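You operate a simulated robot arm through the tools that you are given. There is no shell and no other tool.

You are at the controls of a simulated two-armed robot. One attempt, no reset.

Task
Swap the black caster in the dolly's wall-end socket for the grey one.
Fine: the black one goes in the caster block.

It is judged by the outcome, as a careful person would: the job done as asked, and still so three seconds after it is handed in. It fails if anything else is knocked over, pushed out of place, dropped, spilled or broken.

Robot
Two 7-joint arms with fingered hands on one trunk that stands fixed in place. Base frame: the origin is at the foot of the trunk, x ahead of it, y to its left, z up; the work surface is at about z = 88. Lengths are in cm, angles in degrees, forces in N, time in s.
The left shoulder is at [5.5, 12.5, 115.5], the right one opposite. With the tool pointing down near the work surface each hand reaches from about 50 to 86 cm from the base axis, measured 20 degrees to its own side. Payload 3.6 kg a hand.
Tool frame (each hand has its own): the origin (TCP) lies between the finger pads and is the grasp point; the fingertips stand 3.4 cm ahead of it; z points along the fingers, y is the line along which they close. The gripper opens to 11.6 cm; its body begins 4 cm behind the TCP. The gripper is a hand of 5 fingers: y runs from the thumb to the fingers, the wrist lies at [-1.6, -16, -16.4] in the tool frame, and closing takes about 1.5 s.
Orientation is told as [roll, pitch, yaw] about the base's x, y, z axes, in that order, counted from this pose: with the fingers straight down and the wrist toward the robot, the tool's x, y and z point along [0, 1, 0], [1, 0, 0] and [0, 0, -1] of the base frame.

Tools
- The arms move only by the tool send_rows. It takes "left_plan", "right_plan" or both (then of equal length, played together; a hand with none holds still); each is a list of rows, each a list of 2 entries, a list of its own where there are three numbers: the turn, a rotation vector about the base's x, y, z in units of 5 degrees (1.0 is 5 degrees), then the shift along the base's x, y, z in units of 20 mm (1.0 is 20 mm). In form: [[[rx, ry, rz], [x, y, z]], ...]. A call has 1 to 20 rows; each row shifts and turns the commanded pose from where the row before left it. "left_gripper" and "right_gripper" are, for a hand that has rows, the closure, from 0 (fully open) to 1 (shut), set as the call begins (left out, the last holds). A call with a number of a shift or a turn outside -1 to 1 is refused whole. Rows are played at 5 a second. More than 5 cm and 8.6 degrees between two rows, or a gripper value outside its range, and nothing of the call is played. A pose out of reach is approached as far as the arm can. The call stops where the force on the tool passes 40 N (or 10 N more than at its start, if that is more) or the arm is blocked; 0.2 s more then pass. The fingers move at their own pace (about 15.3 cm/s each) and stop on an object; they squeeze with about 27 N. The grip force told is the motor's: it shows also when the fingers shut on nothing. Time passes only in rows, and 0.2 s behind the last, so rows that do not move let the fingers close. The reply holds the time, the measured pose of the TCP, the force on the tool along the base axes, the opening and the grip force, in the units named above and with some noise, with the torque about the TCP (base axes, N m) and any sound that the robot's microphone picked up.
- Cameras (640 x 400 px; columns grow to the right, rows downward): "scene" is now at [14.67, 1.15, 134.95]; the picture's right is [0.26, -0.97, 0.00], its down [-0.51, -0.14, -0.85] and it looks along [0.82, 0.22, -0.53] (base axes); focal length 278 px, centre (320, 200). "left" rides on the left gripper at [-6.9, -13.4, -11] in its tool frame; the picture's right is [-0.77, -0.19, 0.61], its down [0.59, -0.58, 0.57] and it looks along [0.25, 0.79, 0.55] (tool axes); focal length 256 px, centre (320, 200). "right" rides on the right gripper at [6.9, -13.4, -11] in its tool frame; the picture's right is [-0.77, 0.19, -0.61], its down [-0.59, -0.58, 0.56] and it looks along [-0.25, 0.80, 0.55] (tool axes); focal length 256 px, centre (320, 200). There is no depth. A picture from a camera that has moved, and an enlarged one, comes with that camera's place and axes in the base frame and with its lens. The place of the scene camera against the robot may be out by one fixed shift of up to 2.5 cm in any direction.
- grab_frame(camera): a new picture of that camera. No time passes.
- raise_lower(by): moves the trunk up (or, below 0, down) by that many cm; the arms and the scene camera ride with it, the base frame stays. It gives what a move gives, with no picture.
- curl_fingers(index, middle, ring, little, thumb_bend, thumb_turn, hand): sets how far each is bent, from 0 (flat) to 1 (curled in); at 0.3 the hand is open as for a grip, at 0.7 the pads meet at the TCP. One left out holds its place. A second passes; each finger stops where it meets its share of the squeeze, and holds until it gets a number again. A gripper value or a shape takes the hand back. It gives what a move gives, with no picture; readings hold the bend of each and the force on index, middle, ring, little, thumb and palm. thumb_turn goes from beside the hand (0) to across from the fingers (1), as for a grip.
- hand_shape(shape, hand): the hand has 5 fingers and takes this shape, open, in about a second: jaw (thumb against the fingers, like two jaws); tri (thumb and two fingers); tip (a fingertip pinch); poke (one finger out to press); point (the index stretched); flat (the hand flat); cup (the hand cupped); fist (a fist). The gripper value then closes the fingers along that shape, each until it touches; the sizes above hold for jaw. It gives what a move gives, with no picture.
- head_to(pan, tilt): turns the head with the scene camera to pan (to the left, within 86 degrees either way) and tilt (down, from -29 to 69), counted from straight ahead of the robot (the tilt from the chest, where the trunk bows). It gives what a move gives.
- zoom(camera, box): a new picture of the part [left, top, right, bottom] of that camera's present view, enlarged. No time passes.
- sign_off(): hands the job in; it is judged then, once.

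Places have to be worked out from the pictures, the camera data and where the tool is seen. Open the grippers and draw the arms clear of the work before you hand the job in, unless the task says otherwise.

The tools are called after "Emit:" as a command line: name --argument value ..., lists and objects as JSON in quotes. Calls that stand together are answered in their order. send_rows: Moves the arms, as the interface text tells. Its arguments: {"type":"object","properties":{"left_plan":{"type":"array","items":{"type":"array"}},"left_gripper":{"type":"number"},"right_plan":{"type":"array","items":{"type":"array"}},"right_gripper":{"type":"number"}},"required":[]} The other tools are called the same way: raise_lower (by) moves the trunk up or down; hand_shape (shape, hand) gives the hand a shape; curl_fingers (index, middle, ring, little, thumb_bend, thumb_turn, hand) moves the fingers one by one; head_to (pan, tilt) turns the head that bears the scene camera; grab_frame (camera) takes a picture; zoom (camera, box) takes an enlarged picture of a part of a camera's view; sign_off () hands the job in.

At the start:

```text
clock: 0.0
left_eef_pos: [49.54, 33.69, 120.8]
left_tcp_rot: [0.0, 0.0, 0.0]
left_force: [-0.3, 0.0, -0.6]
left_torque: [0.01, 0.03, -0.01]
left_finger_gap: 11.59
left_finger_force: 0.1
left_shape: jaw
left_bend: [0.3, 0.3, 0.3, 0.3, 0.3, 0.97]
left_finger forces: [0.1, 0.1, 0.0, 0.1, 0.0, 0.0]
right_eef_pos: [60.35, -15.82, 118.57]
right_tcp_rot: [-0.1, 0.0, -0.1]
right_force: [-0.4, 0.6, -0.4]
right_torque: [-0.02, -0.04, 0.01]
right_finger_gap: 11.57
right_finger_force: 0.2
right_shape: jaw
right_bend: [0.3, 0.3, 0.3, 0.3, 0.3, 0.97]
right_finger forces: [0.0, 0.0, 0.0, 0.1, 0.1, 0.0]
trunk travel left (down, up): [-35.0, 41.2]
head pan, tilt (commanded): [15.0, 31.7]
```

scene: 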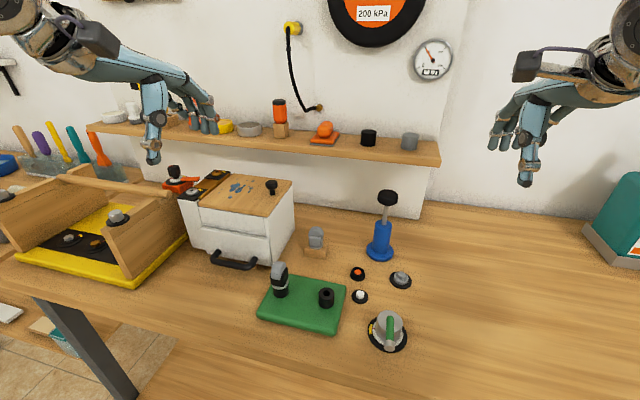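
right: 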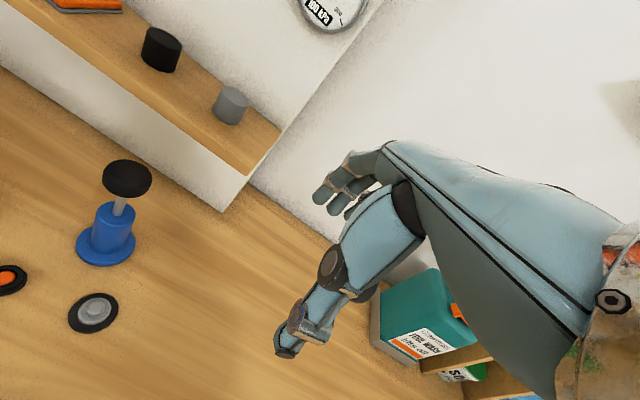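
left: 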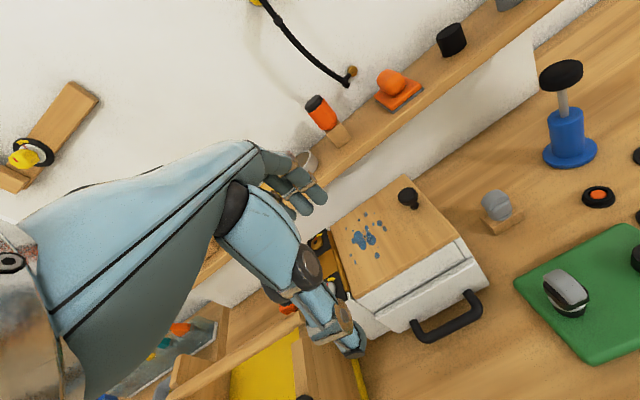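

The scene shows a green plate with two black-ish parts, a small wooden block with a grey part, and various other items. I zoom in to identify the dolly, its sockets, and the caster block.

Emit:
zoom --camera "scene" --box '[240, 210, 440, 360]'

Emit:
zoom --camera "scene" --box '[0, 140, 240, 300]'

Emit:
zoom --camera "left" --box '[440, 160, 640, 380]'

Emit:
zoom --camera "scene" --box '[200, 80, 460, 240]'

```text
2.67 times, centred on (340, 285) of scene
camera zoom: at [14.67, 1.15, 134.95], right [0.26, -0.97, 0.0], down [-0.51, -0.14, -0.85], along [0.82, 0.22, -0.53], focal length 740 px, centre (267, -27)
```

zoom: 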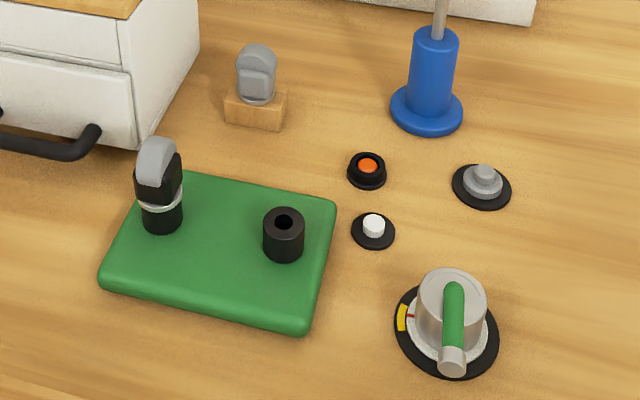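

```text
2.50 times, centred on (120, 220) of scene
camera zoom: at [14.67, 1.15, 134.95], right [0.26, -0.97, 0.0], down [-0.51, -0.14, -0.85], along [0.82, 0.22, -0.53], focal length 694 px, centre (820, 150)
```

zoom: 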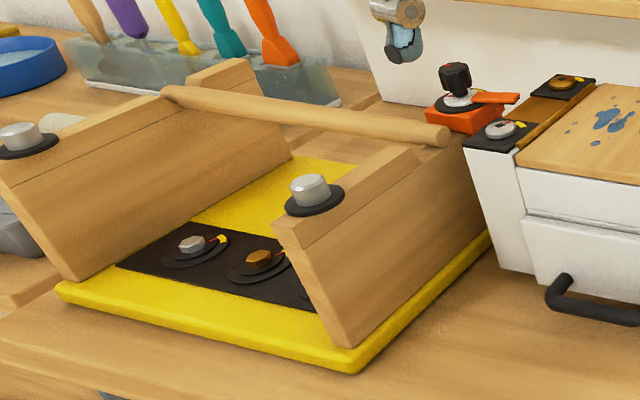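

```text
1.82 times, centred on (540, 270) of left
camera zoom: at [36.13, 26.84, 131.81], right [-0.19, -0.77, -0.61], down [-0.58, 0.59, -0.57], along [0.79, 0.25, -0.55], focal length 465 px, centre (-80, 73)
```

zoom: 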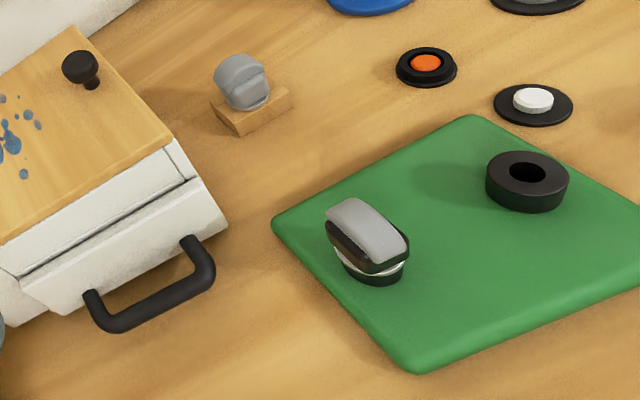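

```text
2.46 times, centred on (330, 160) of scene
camera zoom: at [14.67, 1.15, 134.95], right [0.26, -0.97, 0.0], down [-0.51, -0.14, -0.85], along [0.82, 0.22, -0.53], focal length 684 px, centre (295, 298)
```

zoom: 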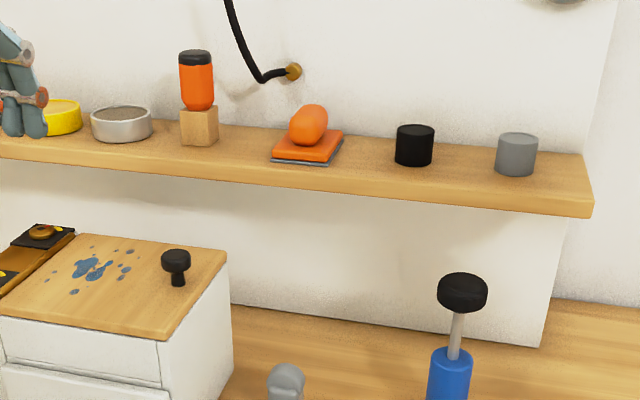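

The black caster sits in the left socket of the green dolly, the other dolly socket is empty, and the grey one stands in the small wooden block. I zoom closer on each to see their shapes and the way their wheels face.

Emit:
zoom --camera "scene" --box '[250, 250, 350, 335]'

Emit:
zoom --camera "scene" --box '[290, 215, 350, 265]'

Emit:
zoom --camera "left" --box '[470, 180, 530, 240]'

Emit:
zoom --camera "left" --box '[520, 240, 640, 340]'

```text
4.71 times, centred on (300, 292) of scene
camera zoom: at [14.67, 1.15, 134.95], right [0.26, -0.97, 0.0], down [-0.51, -0.14, -0.85], along [0.82, 0.22, -0.53], focal length 1307 px, centre (414, -235)
```

zoom: 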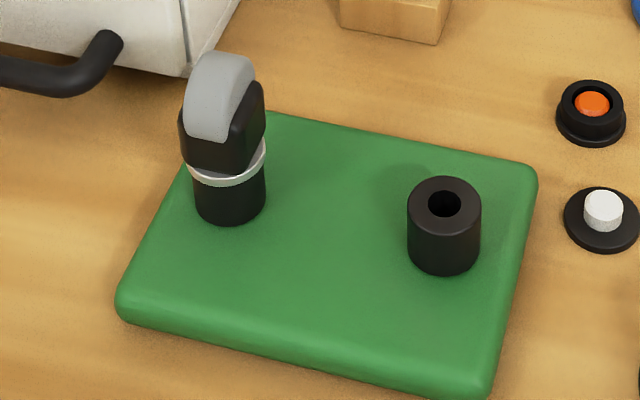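

```text
8.00 times, centred on (320, 240) of scene
camera zoom: at [14.67, 1.15, 134.95], right [0.26, -0.97, 0.0], down [-0.51, -0.14, -0.85], along [0.82, 0.22, -0.53], focal length 2221 px, centre (320, -120)
```

zoom: 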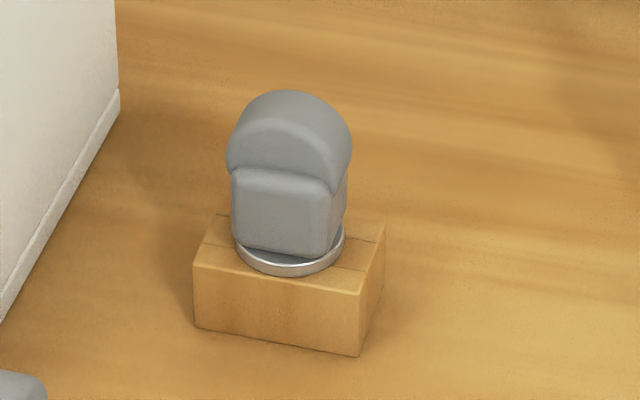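

```text
6.67 times, centred on (500, 210) of left
camera zoom: at [36.13, 26.84, 131.81], right [-0.19, -0.77, -0.61], down [-0.58, 0.59, -0.57], along [0.79, 0.25, -0.55], focal length 1707 px, centre (-880, 133)
```

zoom: 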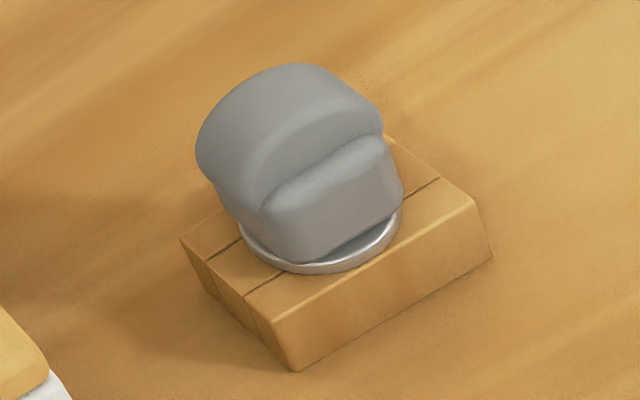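

```text
4.00 times, centred on (580, 290) of left
camera zoom: at [36.13, 26.84, 131.81], right [-0.19, -0.77, -0.61], down [-0.58, 0.59, -0.57], along [0.79, 0.25, -0.55], focal length 1024 px, centre (-720, -160)
```

zoom: 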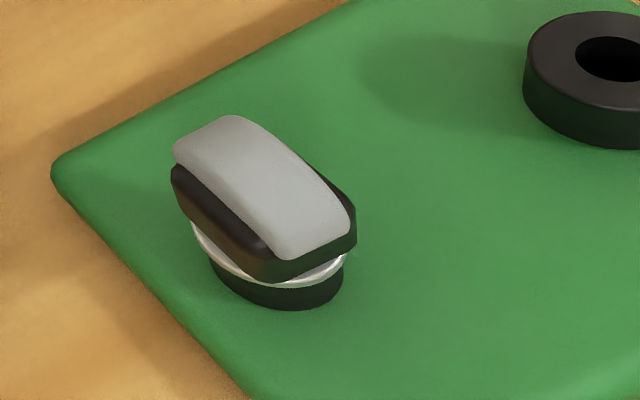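

From the two views I put the caster block at about x 60.3–63.3, y 13.7–18.6 (top about 90.5, grey head top about 96). The black caster's socket is near (46.6, 19.3), with its wheel plane along x, and the empty socket is near (46.7, 10.5). I plan to lift the grey caster with the left hand and the black with the right, then place each. First I bring the left hand above the block.

Emit:
send_rows --left_plan '[[[0, 0, 0], [0.68, -0.98, -0.2]], [[0, 0, 0], [0.68, -0.98, -0.2]], [[0, 0, 0], [0.68, -0.98, -0.4]], [[0, 0, 0], [0.68, -0.98, -0.5]], [[0, 0, 0], [0.68, -0.98, -0.7]], [[0, 0, 0], [0.68, -0.98, -0.8]], [[0, 0, 0], [0.68, -0.98, -0.9]], [[0, 0, 0], [0.68, -0.98, -0.9]], [[0, 0, 0], [0.68, -0.98, -0.9]], [[0, 0, 0], [0, 0, 0]]]' --left_gripper 0

```text
clock: 2.2
left_eef_pos: [61.79, 15.96, 109.69]
left_tcp_rot: [0.1, 0.0, 0.0]
left_force: [0.4, -0.3, -0.2]
left_torque: [-0.02, -0.02, -0.01]
left_finger_gap: 11.6
left_finger_force: 0.2
left_shape: jaw
left_bend: [0.3, 0.3, 0.3, 0.3, 0.3, 0.97]
left_finger forces: [0.1, 0.0, 0.0, 0.0, 0.1, 0.0]
right_eef_pos: [60.3, -15.64, 118.68]
right_tcp_rot: [0.0, 0.0, 0.1]
right_force: [-0.4, 0.3, 0.4]
right_torque: [0.0, -0.01, 0.0]
right_finger_gap: 11.59
right_finger_force: 0.1
right_shape: jaw
right_bend: [0.3, 0.3, 0.3, 0.3, 0.3, 0.97]
right_finger forces: [0.0, 0.0, 0.0, 0.0, 0.0, 0.0]
trunk travel left (down, up): [-35.0, 41.2]
head pan, tilt (commanded): [15.0, 31.7]
```

The left hand is above the block at (61.8, 16.0, 109.7). I look with the left wrist camera and the scene camera to check the alignment.

Emit:
grab_frame --camera "left"

Emit:
grab_frame --camera "scene"

Emit:
grab_frame --camera "right"

```text
taken
camera left: at [48.45, 9.11, 120.82], right [-0.19, -0.77, -0.61], down [-0.58, 0.59, -0.57], along [0.8, 0.25, -0.55], focal length 256 px, centre (320, 200)
```

left: 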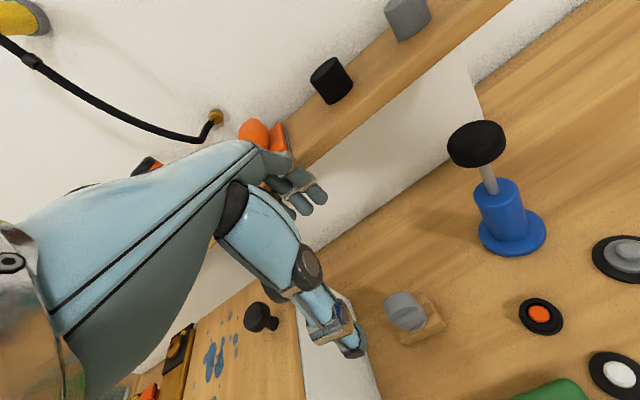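

```text
taken
camera scene: at [14.65, 1.17, 134.96], right [0.26, -0.97, 0.0], down [-0.51, -0.14, -0.85], along [0.82, 0.22, -0.53], focal length 278 px, centre (320, 200)
```

scene: 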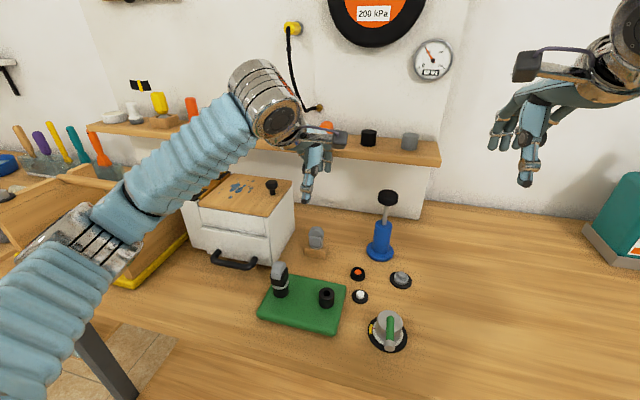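

```text
taken
camera right: at [46.84, -8.78, 129.72], right [0.19, -0.77, 0.61], down [-0.58, -0.59, -0.56], along [0.8, -0.25, -0.55], focal length 256 px, centre (320, 200)
```

right: 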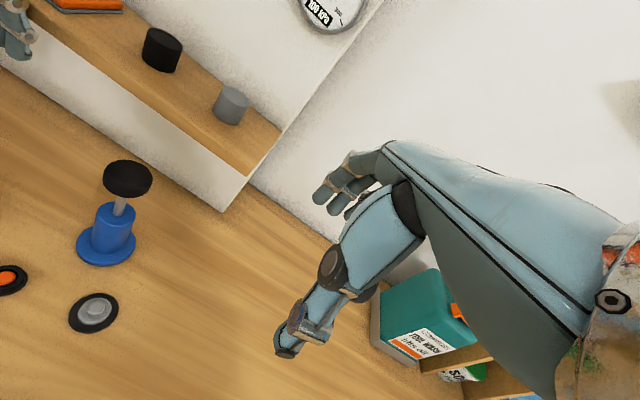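

The hand appears to be over the block. I zoom the left camera on the grey caster to refine its place, and zoom the scene on the hand.

Emit:
zoom --camera "left" --box '[370, 270, 470, 370]'

Emit:
zoom --camera "scene" --box '[270, 110, 370, 280]'

```text
4.00 times, centred on (420, 320) of left
camera zoom: at [48.45, 9.11, 120.82], right [-0.19, -0.77, -0.61], down [-0.58, 0.59, -0.57], along [0.8, 0.25, -0.55], focal length 1024 px, centre (-80, -280)
```

zoom: 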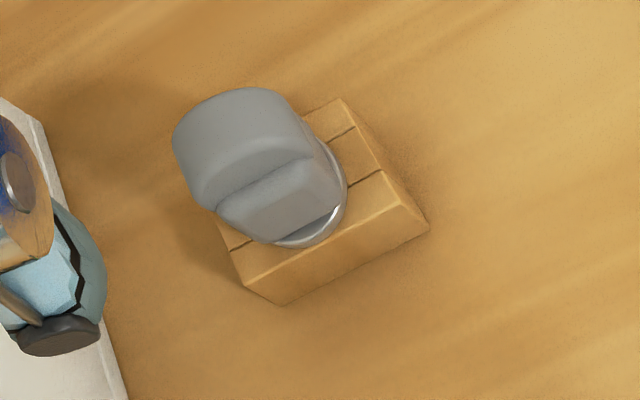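

```text
2.35 times, centred on (320, 195) of scene
camera zoom: at [14.65, 1.17, 134.96], right [0.26, -0.97, 0.0], down [-0.51, -0.14, -0.85], along [0.82, 0.22, -0.53], focal length 653 px, centre (320, 212)
```

zoom: 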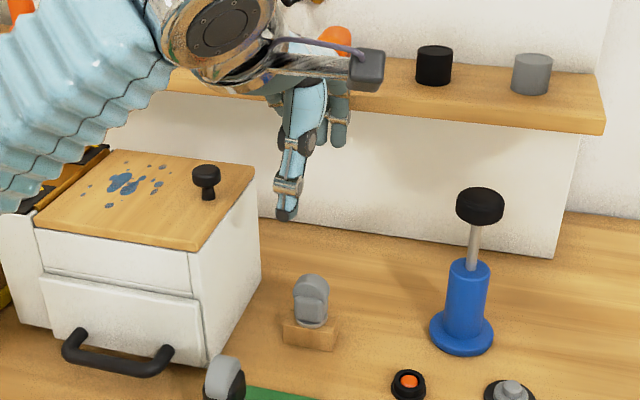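

The close view gives the block x 60.5–63.7, y 13.7–18.6, so its centre is (62.1, 16.1), squared to the axes, and the grey head's flat sides face ±x. I descend the open left hand around the head to about z 97.

Emit:
send_rows --left_plan '[[[0, 0, 0], [0.15, 0.07, -0.9]], [[0, 0, 0], [0, 0, -0.9]], [[0, 0, 0], [0, 0, -0.9]], [[0, 0, 0], [0, 0, -0.9]], [[0, 0, 0], [0, 0, -0.9]], [[0, 0, 0], [0, 0, -0.9]], [[0, 0, 0], [0, 0, -0.9]], [[0, 0, 0], [0, 0, 0]]]'

```text
clock: 4.0
left_eef_pos: [61.99, 16.09, 97.13]
left_tcp_rot: [0.0, 0.0, -0.1]
left_force: [-0.3, 0.3, 0.8]
left_torque: [0.03, -0.01, -0.02]
left_finger_gap: 11.57
left_finger_force: 0.0
left_shape: jaw
left_bend: [0.3, 0.3, 0.3, 0.3, 0.3, 0.97]
left_finger forces: [0.0, 0.0, 0.1, 0.1, 0.0, 0.1]
right_eef_pos: [60.19, -15.77, 118.63]
right_tcp_rot: [0.0, 0.0, 0.1]
right_force: [1.2, -0.3, 0.0]
right_torque: [-0.01, -0.01, -0.03]
right_finger_gap: 11.59
right_finger_force: 0.0
right_shape: jaw
right_bend: [0.3, 0.3, 0.3, 0.3, 0.3, 0.97]
right_finger forces: [0.0, 0.1, 0.0, 0.1, 0.0, 0.0]
trunk travel left (down, up): [-35.0, 41.2]
head pan, tilt (commanded): [15.0, 31.7]
```

The hand is at z 97.1 with no contact. I check both views before going lower.

Emit:
grab_frame --camera "left"

Emit:
zoom --camera "scene" --box '[270, 170, 370, 280]'

Emit:
grab_frame --camera "right"

```text
taken
camera left: at [48.65, 9.3, 108.14], right [-0.19, -0.77, -0.61], down [-0.58, 0.59, -0.57], along [0.8, 0.25, -0.55], focal length 256 px, centre (320, 200)
```

left: 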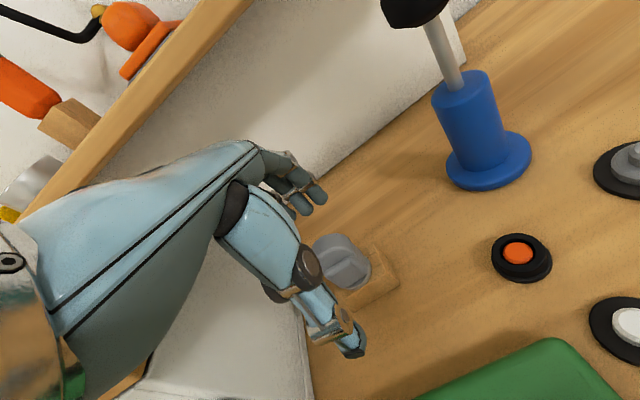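

```text
3.64 times, centred on (320, 225) of scene
camera zoom: at [14.68, 1.13, 134.95], right [0.26, -0.97, 0.0], down [-0.51, -0.14, -0.85], along [0.82, 0.22, -0.53], focal length 1010 px, centre (320, 109)
```

zoom: 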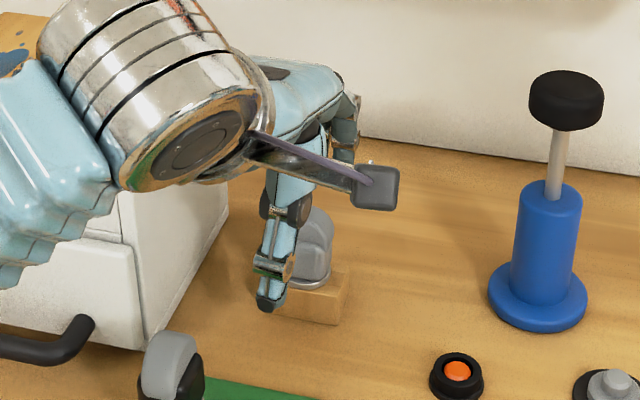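

```text
taken
camera right: at [46.86, -8.83, 129.71], right [0.19, -0.77, 0.61], down [-0.58, -0.59, -0.56], along [0.8, -0.25, -0.55], focal length 256 px, centre (320, 200)
```

right: 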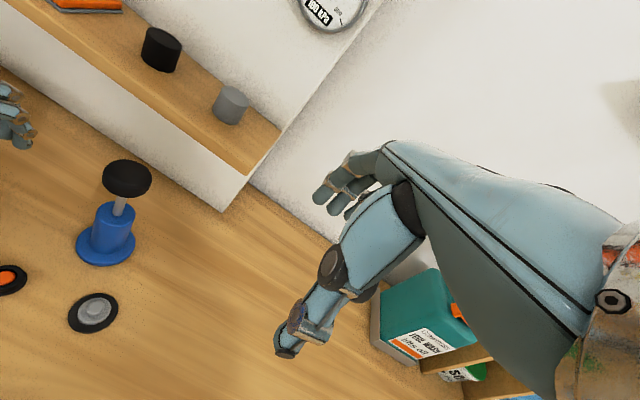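

I zoom the left camera on the head to measure its offset from the grasp point more exactly.

Emit:
zoom --camera "left" --box '[280, 200, 440, 320]'

Emit:
zoom --camera "scene" --box '[295, 210, 345, 260]'

```text
3.33 times, centred on (360, 260) of left
camera zoom: at [48.65, 9.3, 108.14], right [-0.19, -0.77, -0.61], down [-0.58, 0.59, -0.57], along [0.8, 0.25, -0.55], focal length 853 px, centre (187, 0)
```

zoom: 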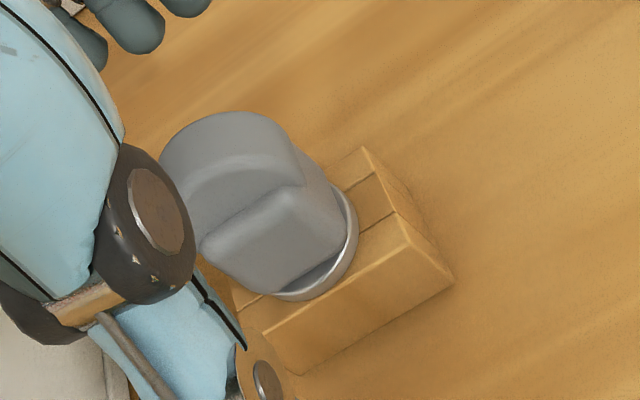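

```text
8.00 times, centred on (320, 235) of scene
camera zoom: at [14.68, 1.13, 134.95], right [0.26, -0.97, 0.0], down [-0.51, -0.14, -0.85], along [0.82, 0.22, -0.53], focal length 2221 px, centre (320, -80)
```

zoom: 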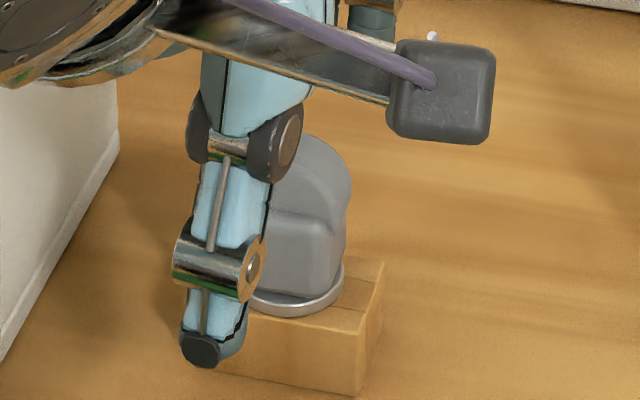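

The block and head centre are confirmed at about (62.1, 16.1), and the thumb and fingers straddle the head. I lower to about z 94.3, keeping the fingertips just above the block's top.

Emit:
send_rows --left_plan '[[[0, 0, 0], [0.05, 0, -0.5]], [[0, 0, 0], [0, 0, -0.5]], [[0, 0, 0], [0, 0, -0.4]], [[0, 0, 0], [0, 0, 0]]]'

```text
clock: 5.0
left_eef_pos: [62.2, 16.12, 94.27]
left_tcp_rot: [0.0, 0.0, 0.0]
left_force: [-0.2, -0.2, 0.0]
left_torque: [-0.02, -0.02, 0.04]
left_finger_gap: 11.58
left_finger_force: 0.1
left_shape: jaw
left_bend: [0.3, 0.3, 0.3, 0.3, 0.3, 0.97]
left_finger forces: [0.1, 0.1, 0.0, 0.0, 0.1, 0.1]
right_eef_pos: [60.19, -15.73, 118.75]
right_tcp_rot: [0.1, 0.0, 0.0]
right_force: [-0.3, -1.3, -0.4]
right_torque: [0.03, 0.0, -0.04]
right_finger_gap: 11.57
right_finger_force: 0.0
right_shape: jaw
right_bend: [0.3, 0.3, 0.3, 0.3, 0.3, 0.97]
right_finger forces: [0.1, 0.0, 0.1, 0.0, 0.0, 0.0]
trunk travel left (down, up): [-35.0, 41.2]
head pan, tilt (commanded): [15.0, 31.7]
```

At z 94.3 with no contact. I close partway first (to about 4 cm opening) to see whether the fingers come in evenly about the head.

Emit:
send_rows --left_plan '[[[0, 0, 0], [0, 0, 0]], [[0, 0, 0], [0, 0, 0]], [[0, 0, 0], [0, 0, 0]], [[0, 0, 0], [0, 0, 0]], [[0, 0, 0], [0, 0, 0]]]' --left_gripper 0.62

Emit:
zoom --camera "left" --box '[240, 160, 440, 320]'

Emit:
zoom --camera "scene" --box '[290, 190, 350, 270]'

```text
clock: 6.2
left_eef_pos: [62.19, 16.22, 94.32]
left_tcp_rot: [0.1, 0.1, 0.0]
left_force: [-0.1, 0.0, 0.3]
left_torque: [-0.03, -0.02, 0.03]
left_finger_gap: 4.46
left_finger_force: 0.0
left_shape: jaw
left_bend: [0.46, 0.5, 0.65, 0.64, 0.69, 1.0]
left_finger forces: [0.0, 0.0, 0.0, 0.0, 0.2, 0.0]
right_eef_pos: [60.28, -15.65, 118.57]
right_tcp_rot: [0.1, 0.1, 0.0]
right_force: [0.3, 0.0, -0.6]
right_torque: [0.03, 0.02, 0.03]
right_finger_gap: 11.59
right_finger_force: 0.0
right_shape: jaw
right_bend: [0.3, 0.3, 0.3, 0.3, 0.3, 0.97]
right_finger forces: [0.1, 0.0, 0.0, 0.0, 0.0, 0.0]
trunk travel left (down, up): [-35.0, 41.2]
head pan, tilt (commanded): [15.0, 31.7]
```

```text
2.50 times, centred on (340, 240) of left
camera zoom: at [48.76, 9.3, 105.37], right [-0.19, -0.77, -0.61], down [-0.58, 0.59, -0.57], along [0.79, 0.25, -0.55], focal length 640 px, centre (270, 100)
```

zoom: 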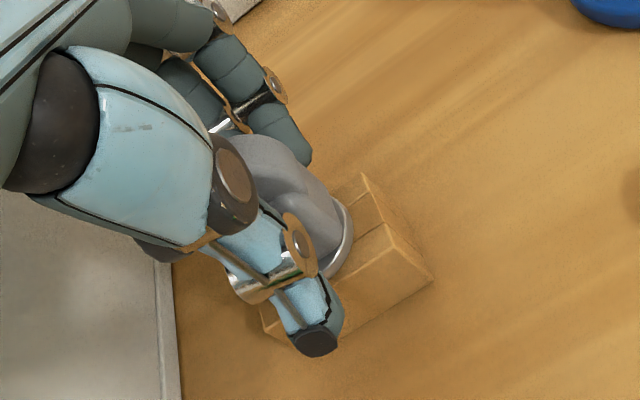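

```text
5.00 times, centred on (320, 230) of scene
camera zoom: at [14.68, 1.13, 134.95], right [0.26, -0.97, 0.0], down [-0.51, -0.14, -0.85], along [0.82, 0.22, -0.53], focal length 1388 px, centre (320, 50)
```

zoom: 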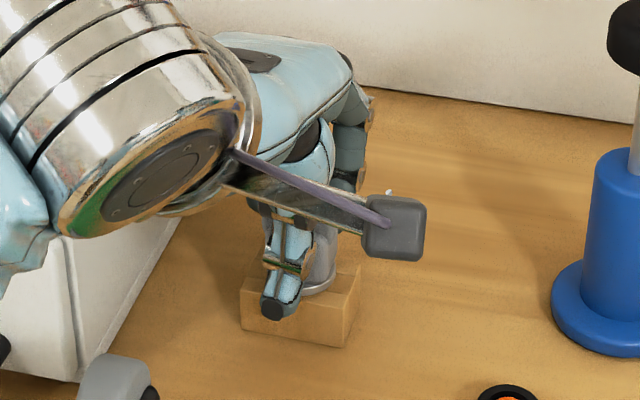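

The thumb tip works out at about z 91.4, clear above the block's top, with the fingers symmetric about the head. I close fully on the head.

Emit:
send_rows --left_plan '[[[0, 0, 0], [0, 0, 0]], [[0, 0, 0], [0, 0, 0]], [[0, 0, 0], [0, 0, 0]], [[0, 0, 0], [0, 0, 0]], [[0, 0, 0], [0, 0, 0]], [[0, 0, 0], [0, 0, 0]], [[0, 0, 0], [0, 0, 0]], [[0, 0, 0], [0, 0, 0]]]' --left_gripper 1.0

Emit:
zoom --camera "left" --box '[240, 160, 440, 320]'

Emit:
zoom --camera "scene" --box '[290, 190, 350, 270]'

```text
clock: 8.0
left_eef_pos: [62.25, 16.13, 94.41]
left_tcp_rot: [0.0, 0.1, 0.0]
left_force: [3.4, 1.5, 5.2]
left_torque: [0.06, -0.26, 0.01]
left_finger_gap: 2.37
left_finger_force: 27.3
left_shape: jaw
left_bend: [0.56, 0.59, 0.7, 0.69, 0.7, 1.0]
left_finger forces: [18.0, 11.9, 0.1, 0.0, 27.4, 0.0]
right_eef_pos: [60.25, -15.77, 118.64]
right_tcp_rot: [0.0, 0.0, 0.1]
right_force: [0.5, -0.1, 0.6]
right_torque: [-0.04, -0.03, -0.02]
right_finger_gap: 11.59
right_finger_force: 0.1
right_shape: jaw
right_bend: [0.3, 0.3, 0.3, 0.3, 0.3, 0.97]
right_finger forces: [0.0, 0.0, 0.0, 0.0, 0.0, 0.1]
trunk travel left (down, up): [-35.0, 41.2]
head pan, tilt (commanded): [15.0, 31.7]
```

```text
2.50 times, centred on (340, 240) of left
camera zoom: at [48.77, 9.3, 105.4], right [-0.19, -0.77, -0.61], down [-0.58, 0.59, -0.57], along [0.8, 0.25, -0.55], focal length 640 px, centre (270, 100)
```

zoom: 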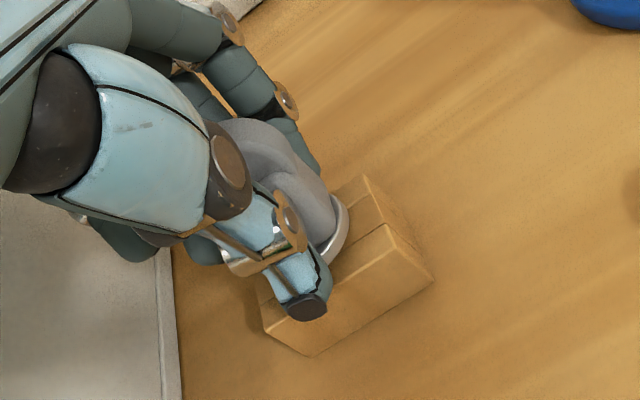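

```text
5.00 times, centred on (320, 230) of scene
camera zoom: at [14.67, 1.13, 134.96], right [0.26, -0.97, 0.0], down [-0.51, -0.14, -0.85], along [0.82, 0.22, -0.53], focal length 1388 px, centre (320, 50)
```

zoom: 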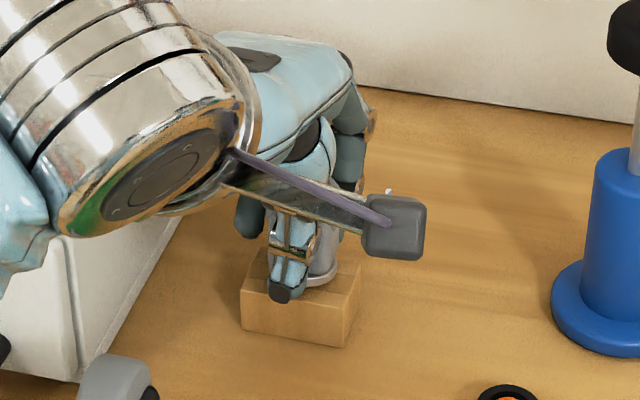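

The grip is firm (27 N, gap 2.37 cm, index and middle against the thumb). I lift slowly 2 cm, watching the force.

Emit:
send_rows --left_plan '[[[0, 0, 0], [0, 0, 0.15]], [[0, 0, 0], [0, 0, 0.15]], [[0, 0, 0], [0, 0, 0.2]], [[0, 0, 0], [0, 0, 0.25]], [[0, 0, 0], [0, 0, 0.25]], [[0, 0, 0], [0, 0, 0]]]'

Emit:
zoom --camera "scene" --box '[290, 190, 350, 270]'

Emit:
zoom --camera "left" --box '[240, 160, 440, 320]'

```text
clock: 9.4
left_eef_pos: [62.01, 16.13, 96.36]
left_tcp_rot: [-0.1, 0.1, 0.0]
left_force: [0.2, 0.6, -0.6]
left_torque: [-0.02, 0.01, 0.0]
left_finger_gap: 2.33
left_finger_force: 27.5
left_shape: jaw
left_bend: [0.56, 0.59, 0.7, 0.69, 0.7, 1.0]
left_finger forces: [17.0, 10.9, 0.0, 0.0, 27.7, 0.0]
right_eef_pos: [60.32, -15.56, 118.71]
right_tcp_rot: [0.0, 0.0, 0.1]
right_force: [-0.8, -0.5, 0.2]
right_torque: [0.01, -0.01, 0.0]
right_finger_gap: 11.59
right_finger_force: 0.0
right_shape: jaw
right_bend: [0.3, 0.3, 0.3, 0.3, 0.3, 0.97]
right_finger forces: [0.1, 0.1, 0.0, 0.1, 0.0, 0.0]
trunk travel left (down, up): [-35.0, 41.2]
head pan, tilt (commanded): [15.0, 31.7]
```

```text
5.00 times, centred on (320, 230) of scene
camera zoom: at [14.67, 1.14, 134.95], right [0.26, -0.97, 0.0], down [-0.51, -0.14, -0.85], along [0.82, 0.22, -0.53], focal length 1388 px, centre (320, 50)
```

zoom: 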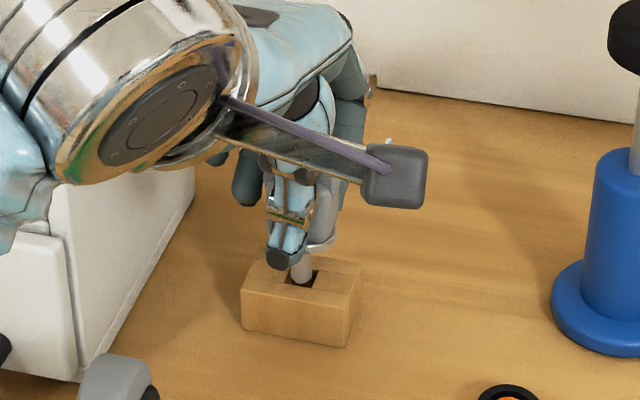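

```text
2.50 times, centred on (340, 240) of left
camera zoom: at [48.69, 9.35, 107.4], right [-0.19, -0.77, -0.61], down [-0.58, 0.59, -0.56], along [0.79, 0.25, -0.55], focal length 640 px, centre (270, 100)
```

zoom: 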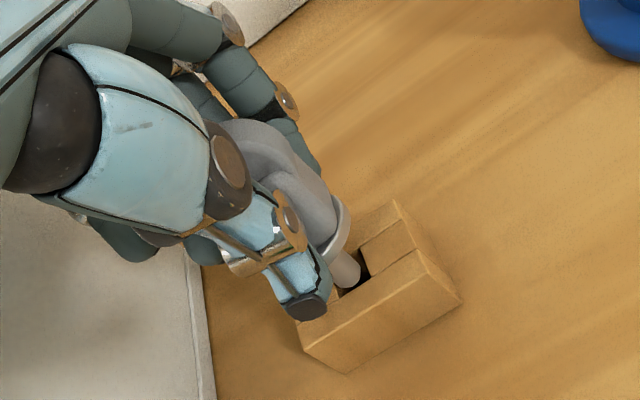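

The caster lifts freely with no load on the block; a square hole shows under the stem. I continue lifting straight up to clear it.

Emit:
send_rows --left_plan '[[[0, 0, 0], [0, 0, 0.3]], [[0, 0, 0], [0, 0, 0.3]], [[0, 0, 0], [0, 0, 0.4]], [[0, 0, 0], [0, 0, 0.6]], [[0, 0, 0], [0, 0, 0.8]], [[0, 0, 0], [0, 0, 1]], [[0, 0, 0], [0, 0, 1]], [[0, 0, 0], [0, 0, 1]], [[0, 0, 0], [0, 0, 1]], [[0, 0, 0], [0, 0, 1]], [[0, 0, 0], [0, 0, 0]]]'

Emit:
grab_frame --camera "scene"

Emit:
grab_frame --camera "left"

```text
clock: 11.8
left_eef_pos: [62.2, 16.25, 111.1]
left_tcp_rot: [0.0, 0.1, 0.1]
left_force: [0.3, -1.2, -0.5]
left_torque: [-0.01, -0.01, 0.0]
left_finger_gap: 2.37
left_finger_force: 27.0
left_shape: jaw
left_bend: [0.56, 0.59, 0.7, 0.69, 0.7, 1.0]
left_finger forces: [17.0, 10.8, 0.1, 0.0, 27.7, 0.0]
right_eef_pos: [60.35, -15.74, 118.53]
right_tcp_rot: [0.0, -0.1, 0.1]
right_force: [0.1, -0.1, 0.6]
right_torque: [0.0, -0.02, -0.03]
right_finger_gap: 11.6
right_finger_force: 0.1
right_shape: jaw
right_bend: [0.3, 0.3, 0.3, 0.3, 0.3, 0.97]
right_finger forces: [0.1, 0.1, 0.0, 0.0, 0.1, 0.0]
trunk travel left (down, up): [-35.0, 41.2]
head pan, tilt (commanded): [15.0, 31.7]
```

```text
taken
camera scene: at [14.7, 1.14, 134.95], right [0.26, -0.97, 0.0], down [-0.51, -0.14, -0.85], along [0.82, 0.22, -0.53], focal length 278 px, centre (320, 200)
```

scene: 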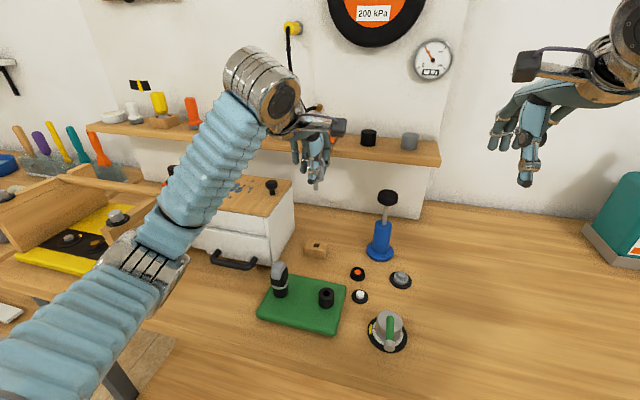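

```text
taken
camera left: at [48.75, 9.33, 122.23], right [-0.19, -0.77, -0.61], down [-0.58, 0.59, -0.56], along [0.79, 0.25, -0.55], focal length 256 px, centre (320, 200)
```

left: 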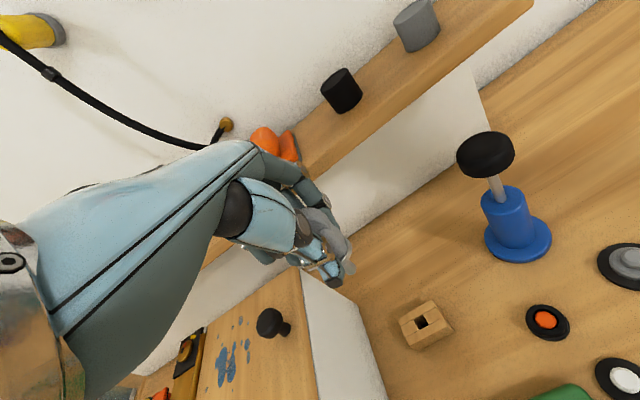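

The grey caster is out and held. I zoom on the held caster's stem and on the block's hole for insertion geometry.

Emit:
zoom --camera "left" --box '[290, 180, 390, 300]'

Emit:
zoom --camera "scene" --box '[285, 120, 355, 200]'

Emit:
zoom --camera "scene" --box '[295, 230, 335, 265]'

Emit:
zoom --camera "left" --box '[380, 280, 470, 370]'

```text
3.33 times, centred on (340, 240) of left
camera zoom: at [48.75, 9.33, 122.23], right [-0.19, -0.77, -0.61], down [-0.58, 0.59, -0.56], along [0.79, 0.25, -0.55], focal length 853 px, centre (253, 67)
```

zoom: 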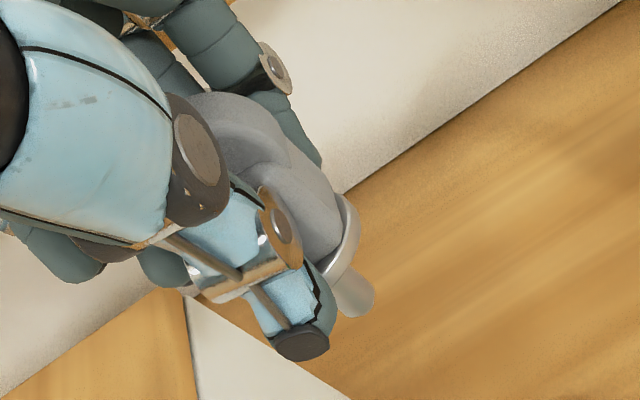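

```text
5.00 times, centred on (320, 160) of scene
camera zoom: at [14.7, 1.14, 134.95], right [0.26, -0.97, 0.0], down [-0.51, -0.14, -0.85], along [0.82, 0.22, -0.53], focal length 1388 px, centre (320, 400)
```

zoom: 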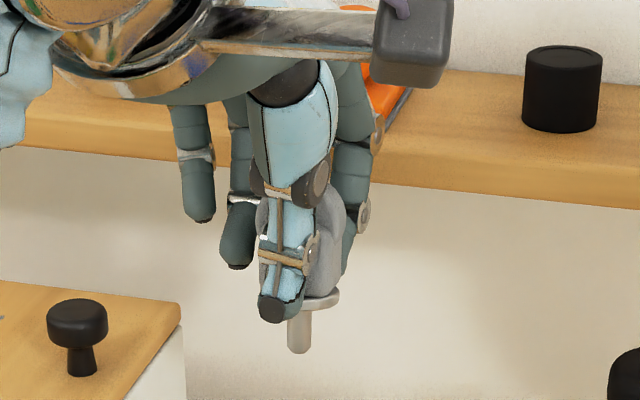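

```text
11.43 times, centred on (315, 248) of scene
camera zoom: at [14.7, 1.14, 134.95], right [0.26, -0.97, 0.0], down [-0.51, -0.14, -0.85], along [0.82, 0.22, -0.53], focal length 3173 px, centre (377, -343)
```

zoom: 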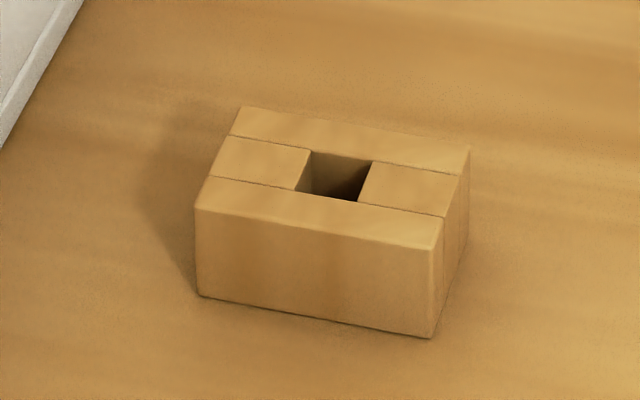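

```text
4.44 times, centred on (425, 325) of left
camera zoom: at [48.75, 9.33, 122.23], right [-0.19, -0.77, -0.61], down [-0.58, 0.59, -0.56], along [0.79, 0.25, -0.55], focal length 1138 px, centre (-147, -356)
```

zoom: 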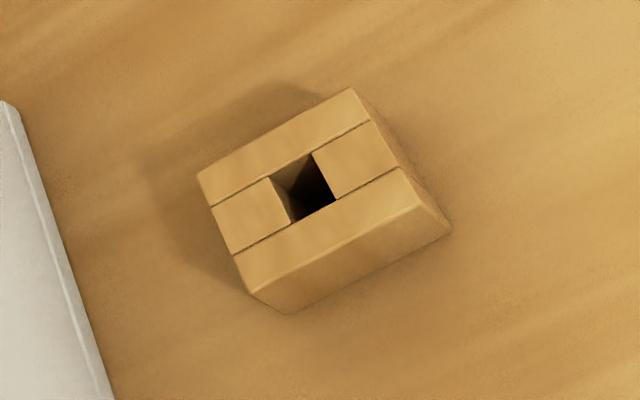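

The block's hole is about 1.3 cm square centred near (62.0, 16.1), and the stem is about 1.0 cm thick. I draw the left hand with the grey caster back to its starting place, up and to the left.

Emit:
send_rows --left_plan '[[[0, 0, 0], [-0.68, 0.98, 1]], [[0, 0, 0], [-0.68, 0.98, 1]], [[0, 0, 0], [-0.68, 0.98, 1]], [[0, 0, 0], [-0.68, 0.98, 0.5]], [[0, 0, 0], [-0.68, 0.98, 0.5]], [[0, 0, 0], [-0.68, 0.98, 0.3]], [[0, 0, 0], [-0.68, 0.98, 0.3]], [[0, 0, 0], [-0.68, 0.98, 0.2]], [[0, 0, 0], [-0.68, 0.98, 0.1]], [[0, 0, 0], [0, 0, 0]]]'

Emit:
grab_frame --camera "left"

Emit:
zoom --camera "scene" --box '[250, 240, 360, 345]'

```text
clock: 14.0
left_eef_pos: [50.02, 33.78, 120.87]
left_tcp_rot: [0.0, 0.0, 0.0]
left_force: [0.7, -0.5, -1.1]
left_torque: [-0.01, 0.02, -0.02]
left_finger_gap: 2.35
left_finger_force: 27.0
left_shape: jaw
left_bend: [0.56, 0.6, 0.7, 0.69, 0.7, 1.0]
left_finger forces: [16.9, 10.7, 0.1, 0.1, 27.4, 0.1]
right_eef_pos: [60.37, -15.7, 118.6]
right_tcp_rot: [0.0, 0.0, 0.0]
right_force: [0.3, -0.8, 0.4]
right_torque: [0.02, -0.01, -0.01]
right_finger_gap: 11.57
right_finger_force: 0.0
right_shape: jaw
right_bend: [0.3, 0.3, 0.3, 0.3, 0.3, 0.97]
right_finger forces: [0.0, 0.0, 0.0, 0.0, 0.1, 0.1]
trunk travel left (down, up): [-35.0, 41.2]
head pan, tilt (commanded): [15.0, 31.7]
```

```text
taken
camera left: at [36.6, 27.03, 131.97], right [-0.19, -0.77, -0.61], down [-0.58, 0.59, -0.56], along [0.8, 0.25, -0.55], focal length 256 px, centre (320, 200)
```

left: 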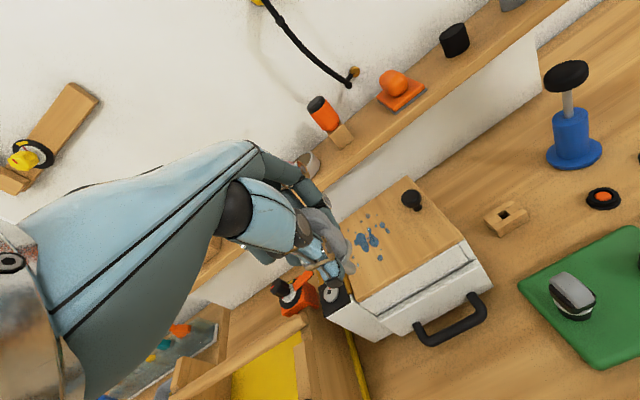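

```text
3.81 times, centred on (305, 292) of scene
camera zoom: at [14.71, 1.12, 134.95], right [0.26, -0.97, 0.0], down [-0.51, -0.14, -0.85], along [0.82, 0.22, -0.53], focal length 1058 px, centre (377, -152)
```

zoom: 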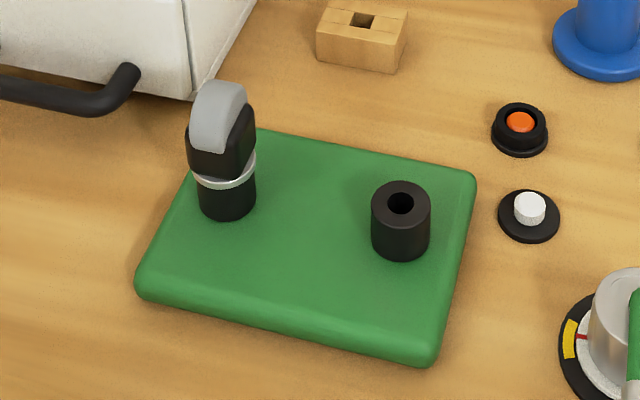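

The left hand is back with the grey caster secure. Next I shift the left hand a bit further left and up for room, while the right hand swings over to above the black caster near (46.6, 19.2). It turns +90° yaw so its fingers close along y on the fork's flat sides.

Emit:
send_rows --left_plan '[[[0, 0, 0], [0, 0.85, 0.85]], [[0, 0, 0], [0, 0.85, 0.85]], [[0, 0, 0], [0, 0.8, 0.8]], [[0, 0, 0], [0, 0, 0]], [[0, 0, 0], [0, 0, 0]], [[0, 0, 0], [0, 0, 0]], [[0, 0, 0], [0, 0, 0]], [[0, 0, 0], [0, 0, 0]], [[0, 0, 0], [0, 0, 0]], [[0, 0, 0], [0, 0, 0]], [[0, 0, 0], [0, 0, 0]], [[0, 0, 0], [0, 0, 0]], [[0, 0, 0], [0, 0, 0]], [[0, 0, 0], [0, 0, 0]], [[0, 0, 0], [0, 0, 0]], [[0, 0, 0], [0, 0, 0]], [[0, 0, 0], [0, 0, 0]], [[0, 0, 0], [0, 0, 0]], [[0, 0, 0], [0, 0, 0]]]' --right_plan '[[[0, 0, 1], [-0.38, 0.97, -0.2]], [[0, 0, 1], [-0.38, 0.97, -0.2]], [[0, 0, 1], [-0.38, 0.97, -0.2]], [[0, 0, 1], [-0.38, 0.97, -0.2]], [[0, 0, 1], [-0.38, 0.97, -0.2]], [[0, 0, 1], [-0.38, 0.97, -0.2]], [[0, 0, 1], [-0.38, 0.97, -0.2]], [[0, 0, 1], [-0.38, 0.97, -0.2]], [[0, 0, 1], [-0.38, 0.97, -0.2]], [[0, 0, 1], [-0.38, 0.97, -0.2]], [[0, 0, 1], [-0.38, 0.97, -0.2]], [[0, 0, 1], [-0.38, 0.97, -0.2]], [[0, 0, 1], [-0.38, 0.97, -0.2]], [[0, 0, 1], [-0.38, 0.97, -0.2]], [[0, 0, 1], [-0.38, 0.97, -0.2]], [[0, 0, 1], [-0.38, 0.97, -0.2]], [[0, 0, 1], [-0.38, 0.97, -0.2]], [[0, 0, 1], [-0.38, 0.97, -0.2]], [[0, 0, 0], [0, 0, 0]]]' --right_gripper 0

Emit:
grab_frame --camera "right"

Emit:
grab_frame --camera "scene"

Emit:
grab_frame --camera "left"

```text
clock: 18.0
left_eef_pos: [49.92, 38.86, 125.88]
left_tcp_rot: [0.0, 0.0, 0.0]
left_force: [-0.3, -0.1, -0.6]
left_torque: [0.01, -0.01, 0.04]
left_finger_gap: 2.37
left_finger_force: 26.5
left_shape: jaw
left_bend: [0.56, 0.6, 0.7, 0.69, 0.7, 1.0]
left_finger forces: [16.9, 10.7, 0.0, 0.1, 27.4, 0.0]
right_eef_pos: [46.69, 19.19, 111.53]
right_tcp_rot: [0.0, -0.1, 90.1]
right_force: [-0.3, -0.5, -0.6]
right_torque: [0.02, 0.02, 0.01]
right_finger_gap: 11.58
right_finger_force: 0.0
right_shape: jaw
right_bend: [0.3, 0.3, 0.3, 0.3, 0.3, 0.97]
right_finger forces: [0.1, 0.1, 0.0, 0.0, 0.0, 0.0]
trunk travel left (down, up): [-35.0, 41.2]
head pan, tilt (commanded): [15.0, 31.7]
```

```text
taken
camera right: at [39.71, 5.77, 122.55], right [0.77, 0.19, 0.61], down [0.59, -0.58, -0.56], along [0.25, 0.8, -0.55], focal length 256 px, centre (320, 200)
```

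right: 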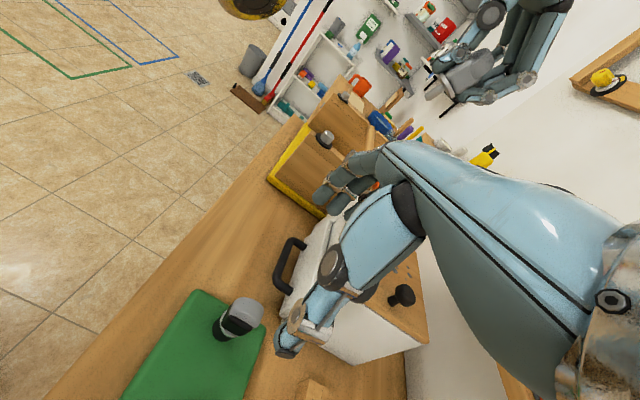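

```text
taken
camera scene: at [14.69, 1.17, 134.95], right [0.26, -0.97, 0.0], down [-0.51, -0.14, -0.85], along [0.82, 0.22, -0.53], focal length 278 px, centre (320, 200)
```

scene: 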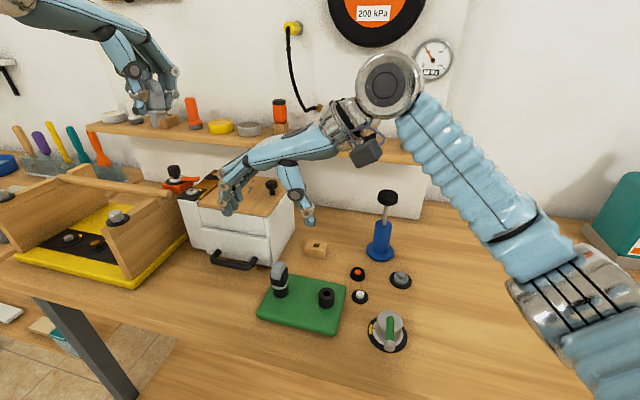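

```text
taken
camera left: at [36.59, 31.96, 136.95], right [-0.19, -0.77, -0.61], down [-0.58, 0.59, -0.57], along [0.79, 0.25, -0.55], focal length 256 px, centre (320, 200)
```

left: 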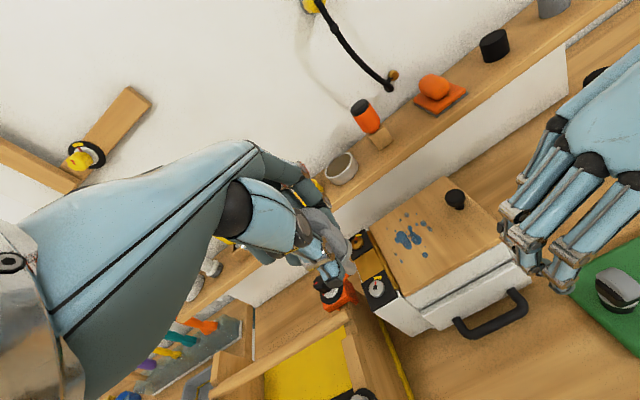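

The right hand is above the black caster at (46.7, 19.2, 111.5), yaw 90. I zoom the right camera on the caster to refine its position and heading.

Emit:
zoom --camera "right" --box '[180, 270, 300, 370]'

Emit:
zoom --camera "left" --box '[560, 240, 640, 320]'

Emit:
zoom --camera "scene" --box '[210, 150, 350, 320]'

```text
4.00 times, centred on (240, 320) of right
camera zoom: at [39.71, 5.77, 122.55], right [0.77, 0.19, 0.61], down [0.59, -0.58, -0.56], along [0.25, 0.8, -0.55], focal length 1024 px, centre (640, -280)
```

zoom: 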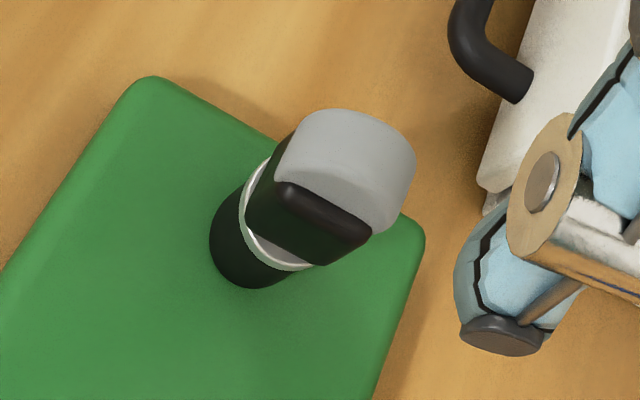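

```text
5.00 times, centred on (600, 280) of left
camera zoom: at [36.59, 31.96, 136.95], right [-0.19, -0.77, -0.61], down [-0.58, 0.59, -0.57], along [0.79, 0.25, -0.55], focal length 1280 px, centre (-1080, -200)
```

zoom: 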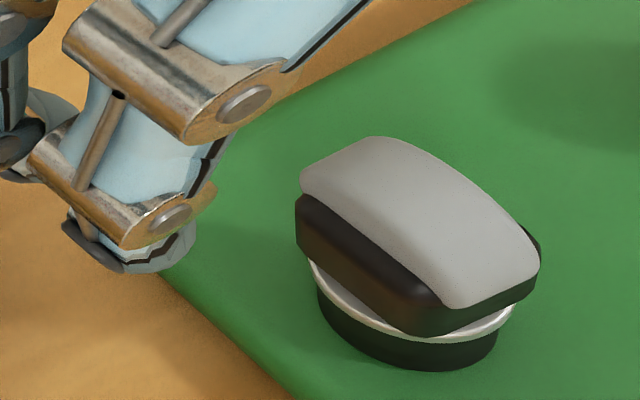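

```text
2.35 times, centred on (280, 235) of scene
camera zoom: at [14.69, 1.17, 134.95], right [0.26, -0.97, 0.0], down [-0.51, -0.14, -0.85], along [0.82, 0.22, -0.53], focal length 653 px, centre (414, 118)
```

zoom: 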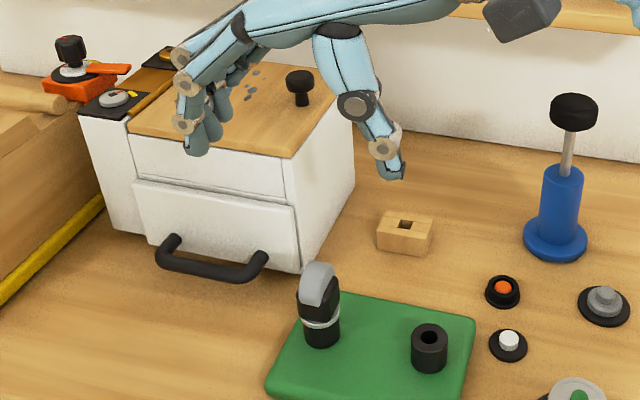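

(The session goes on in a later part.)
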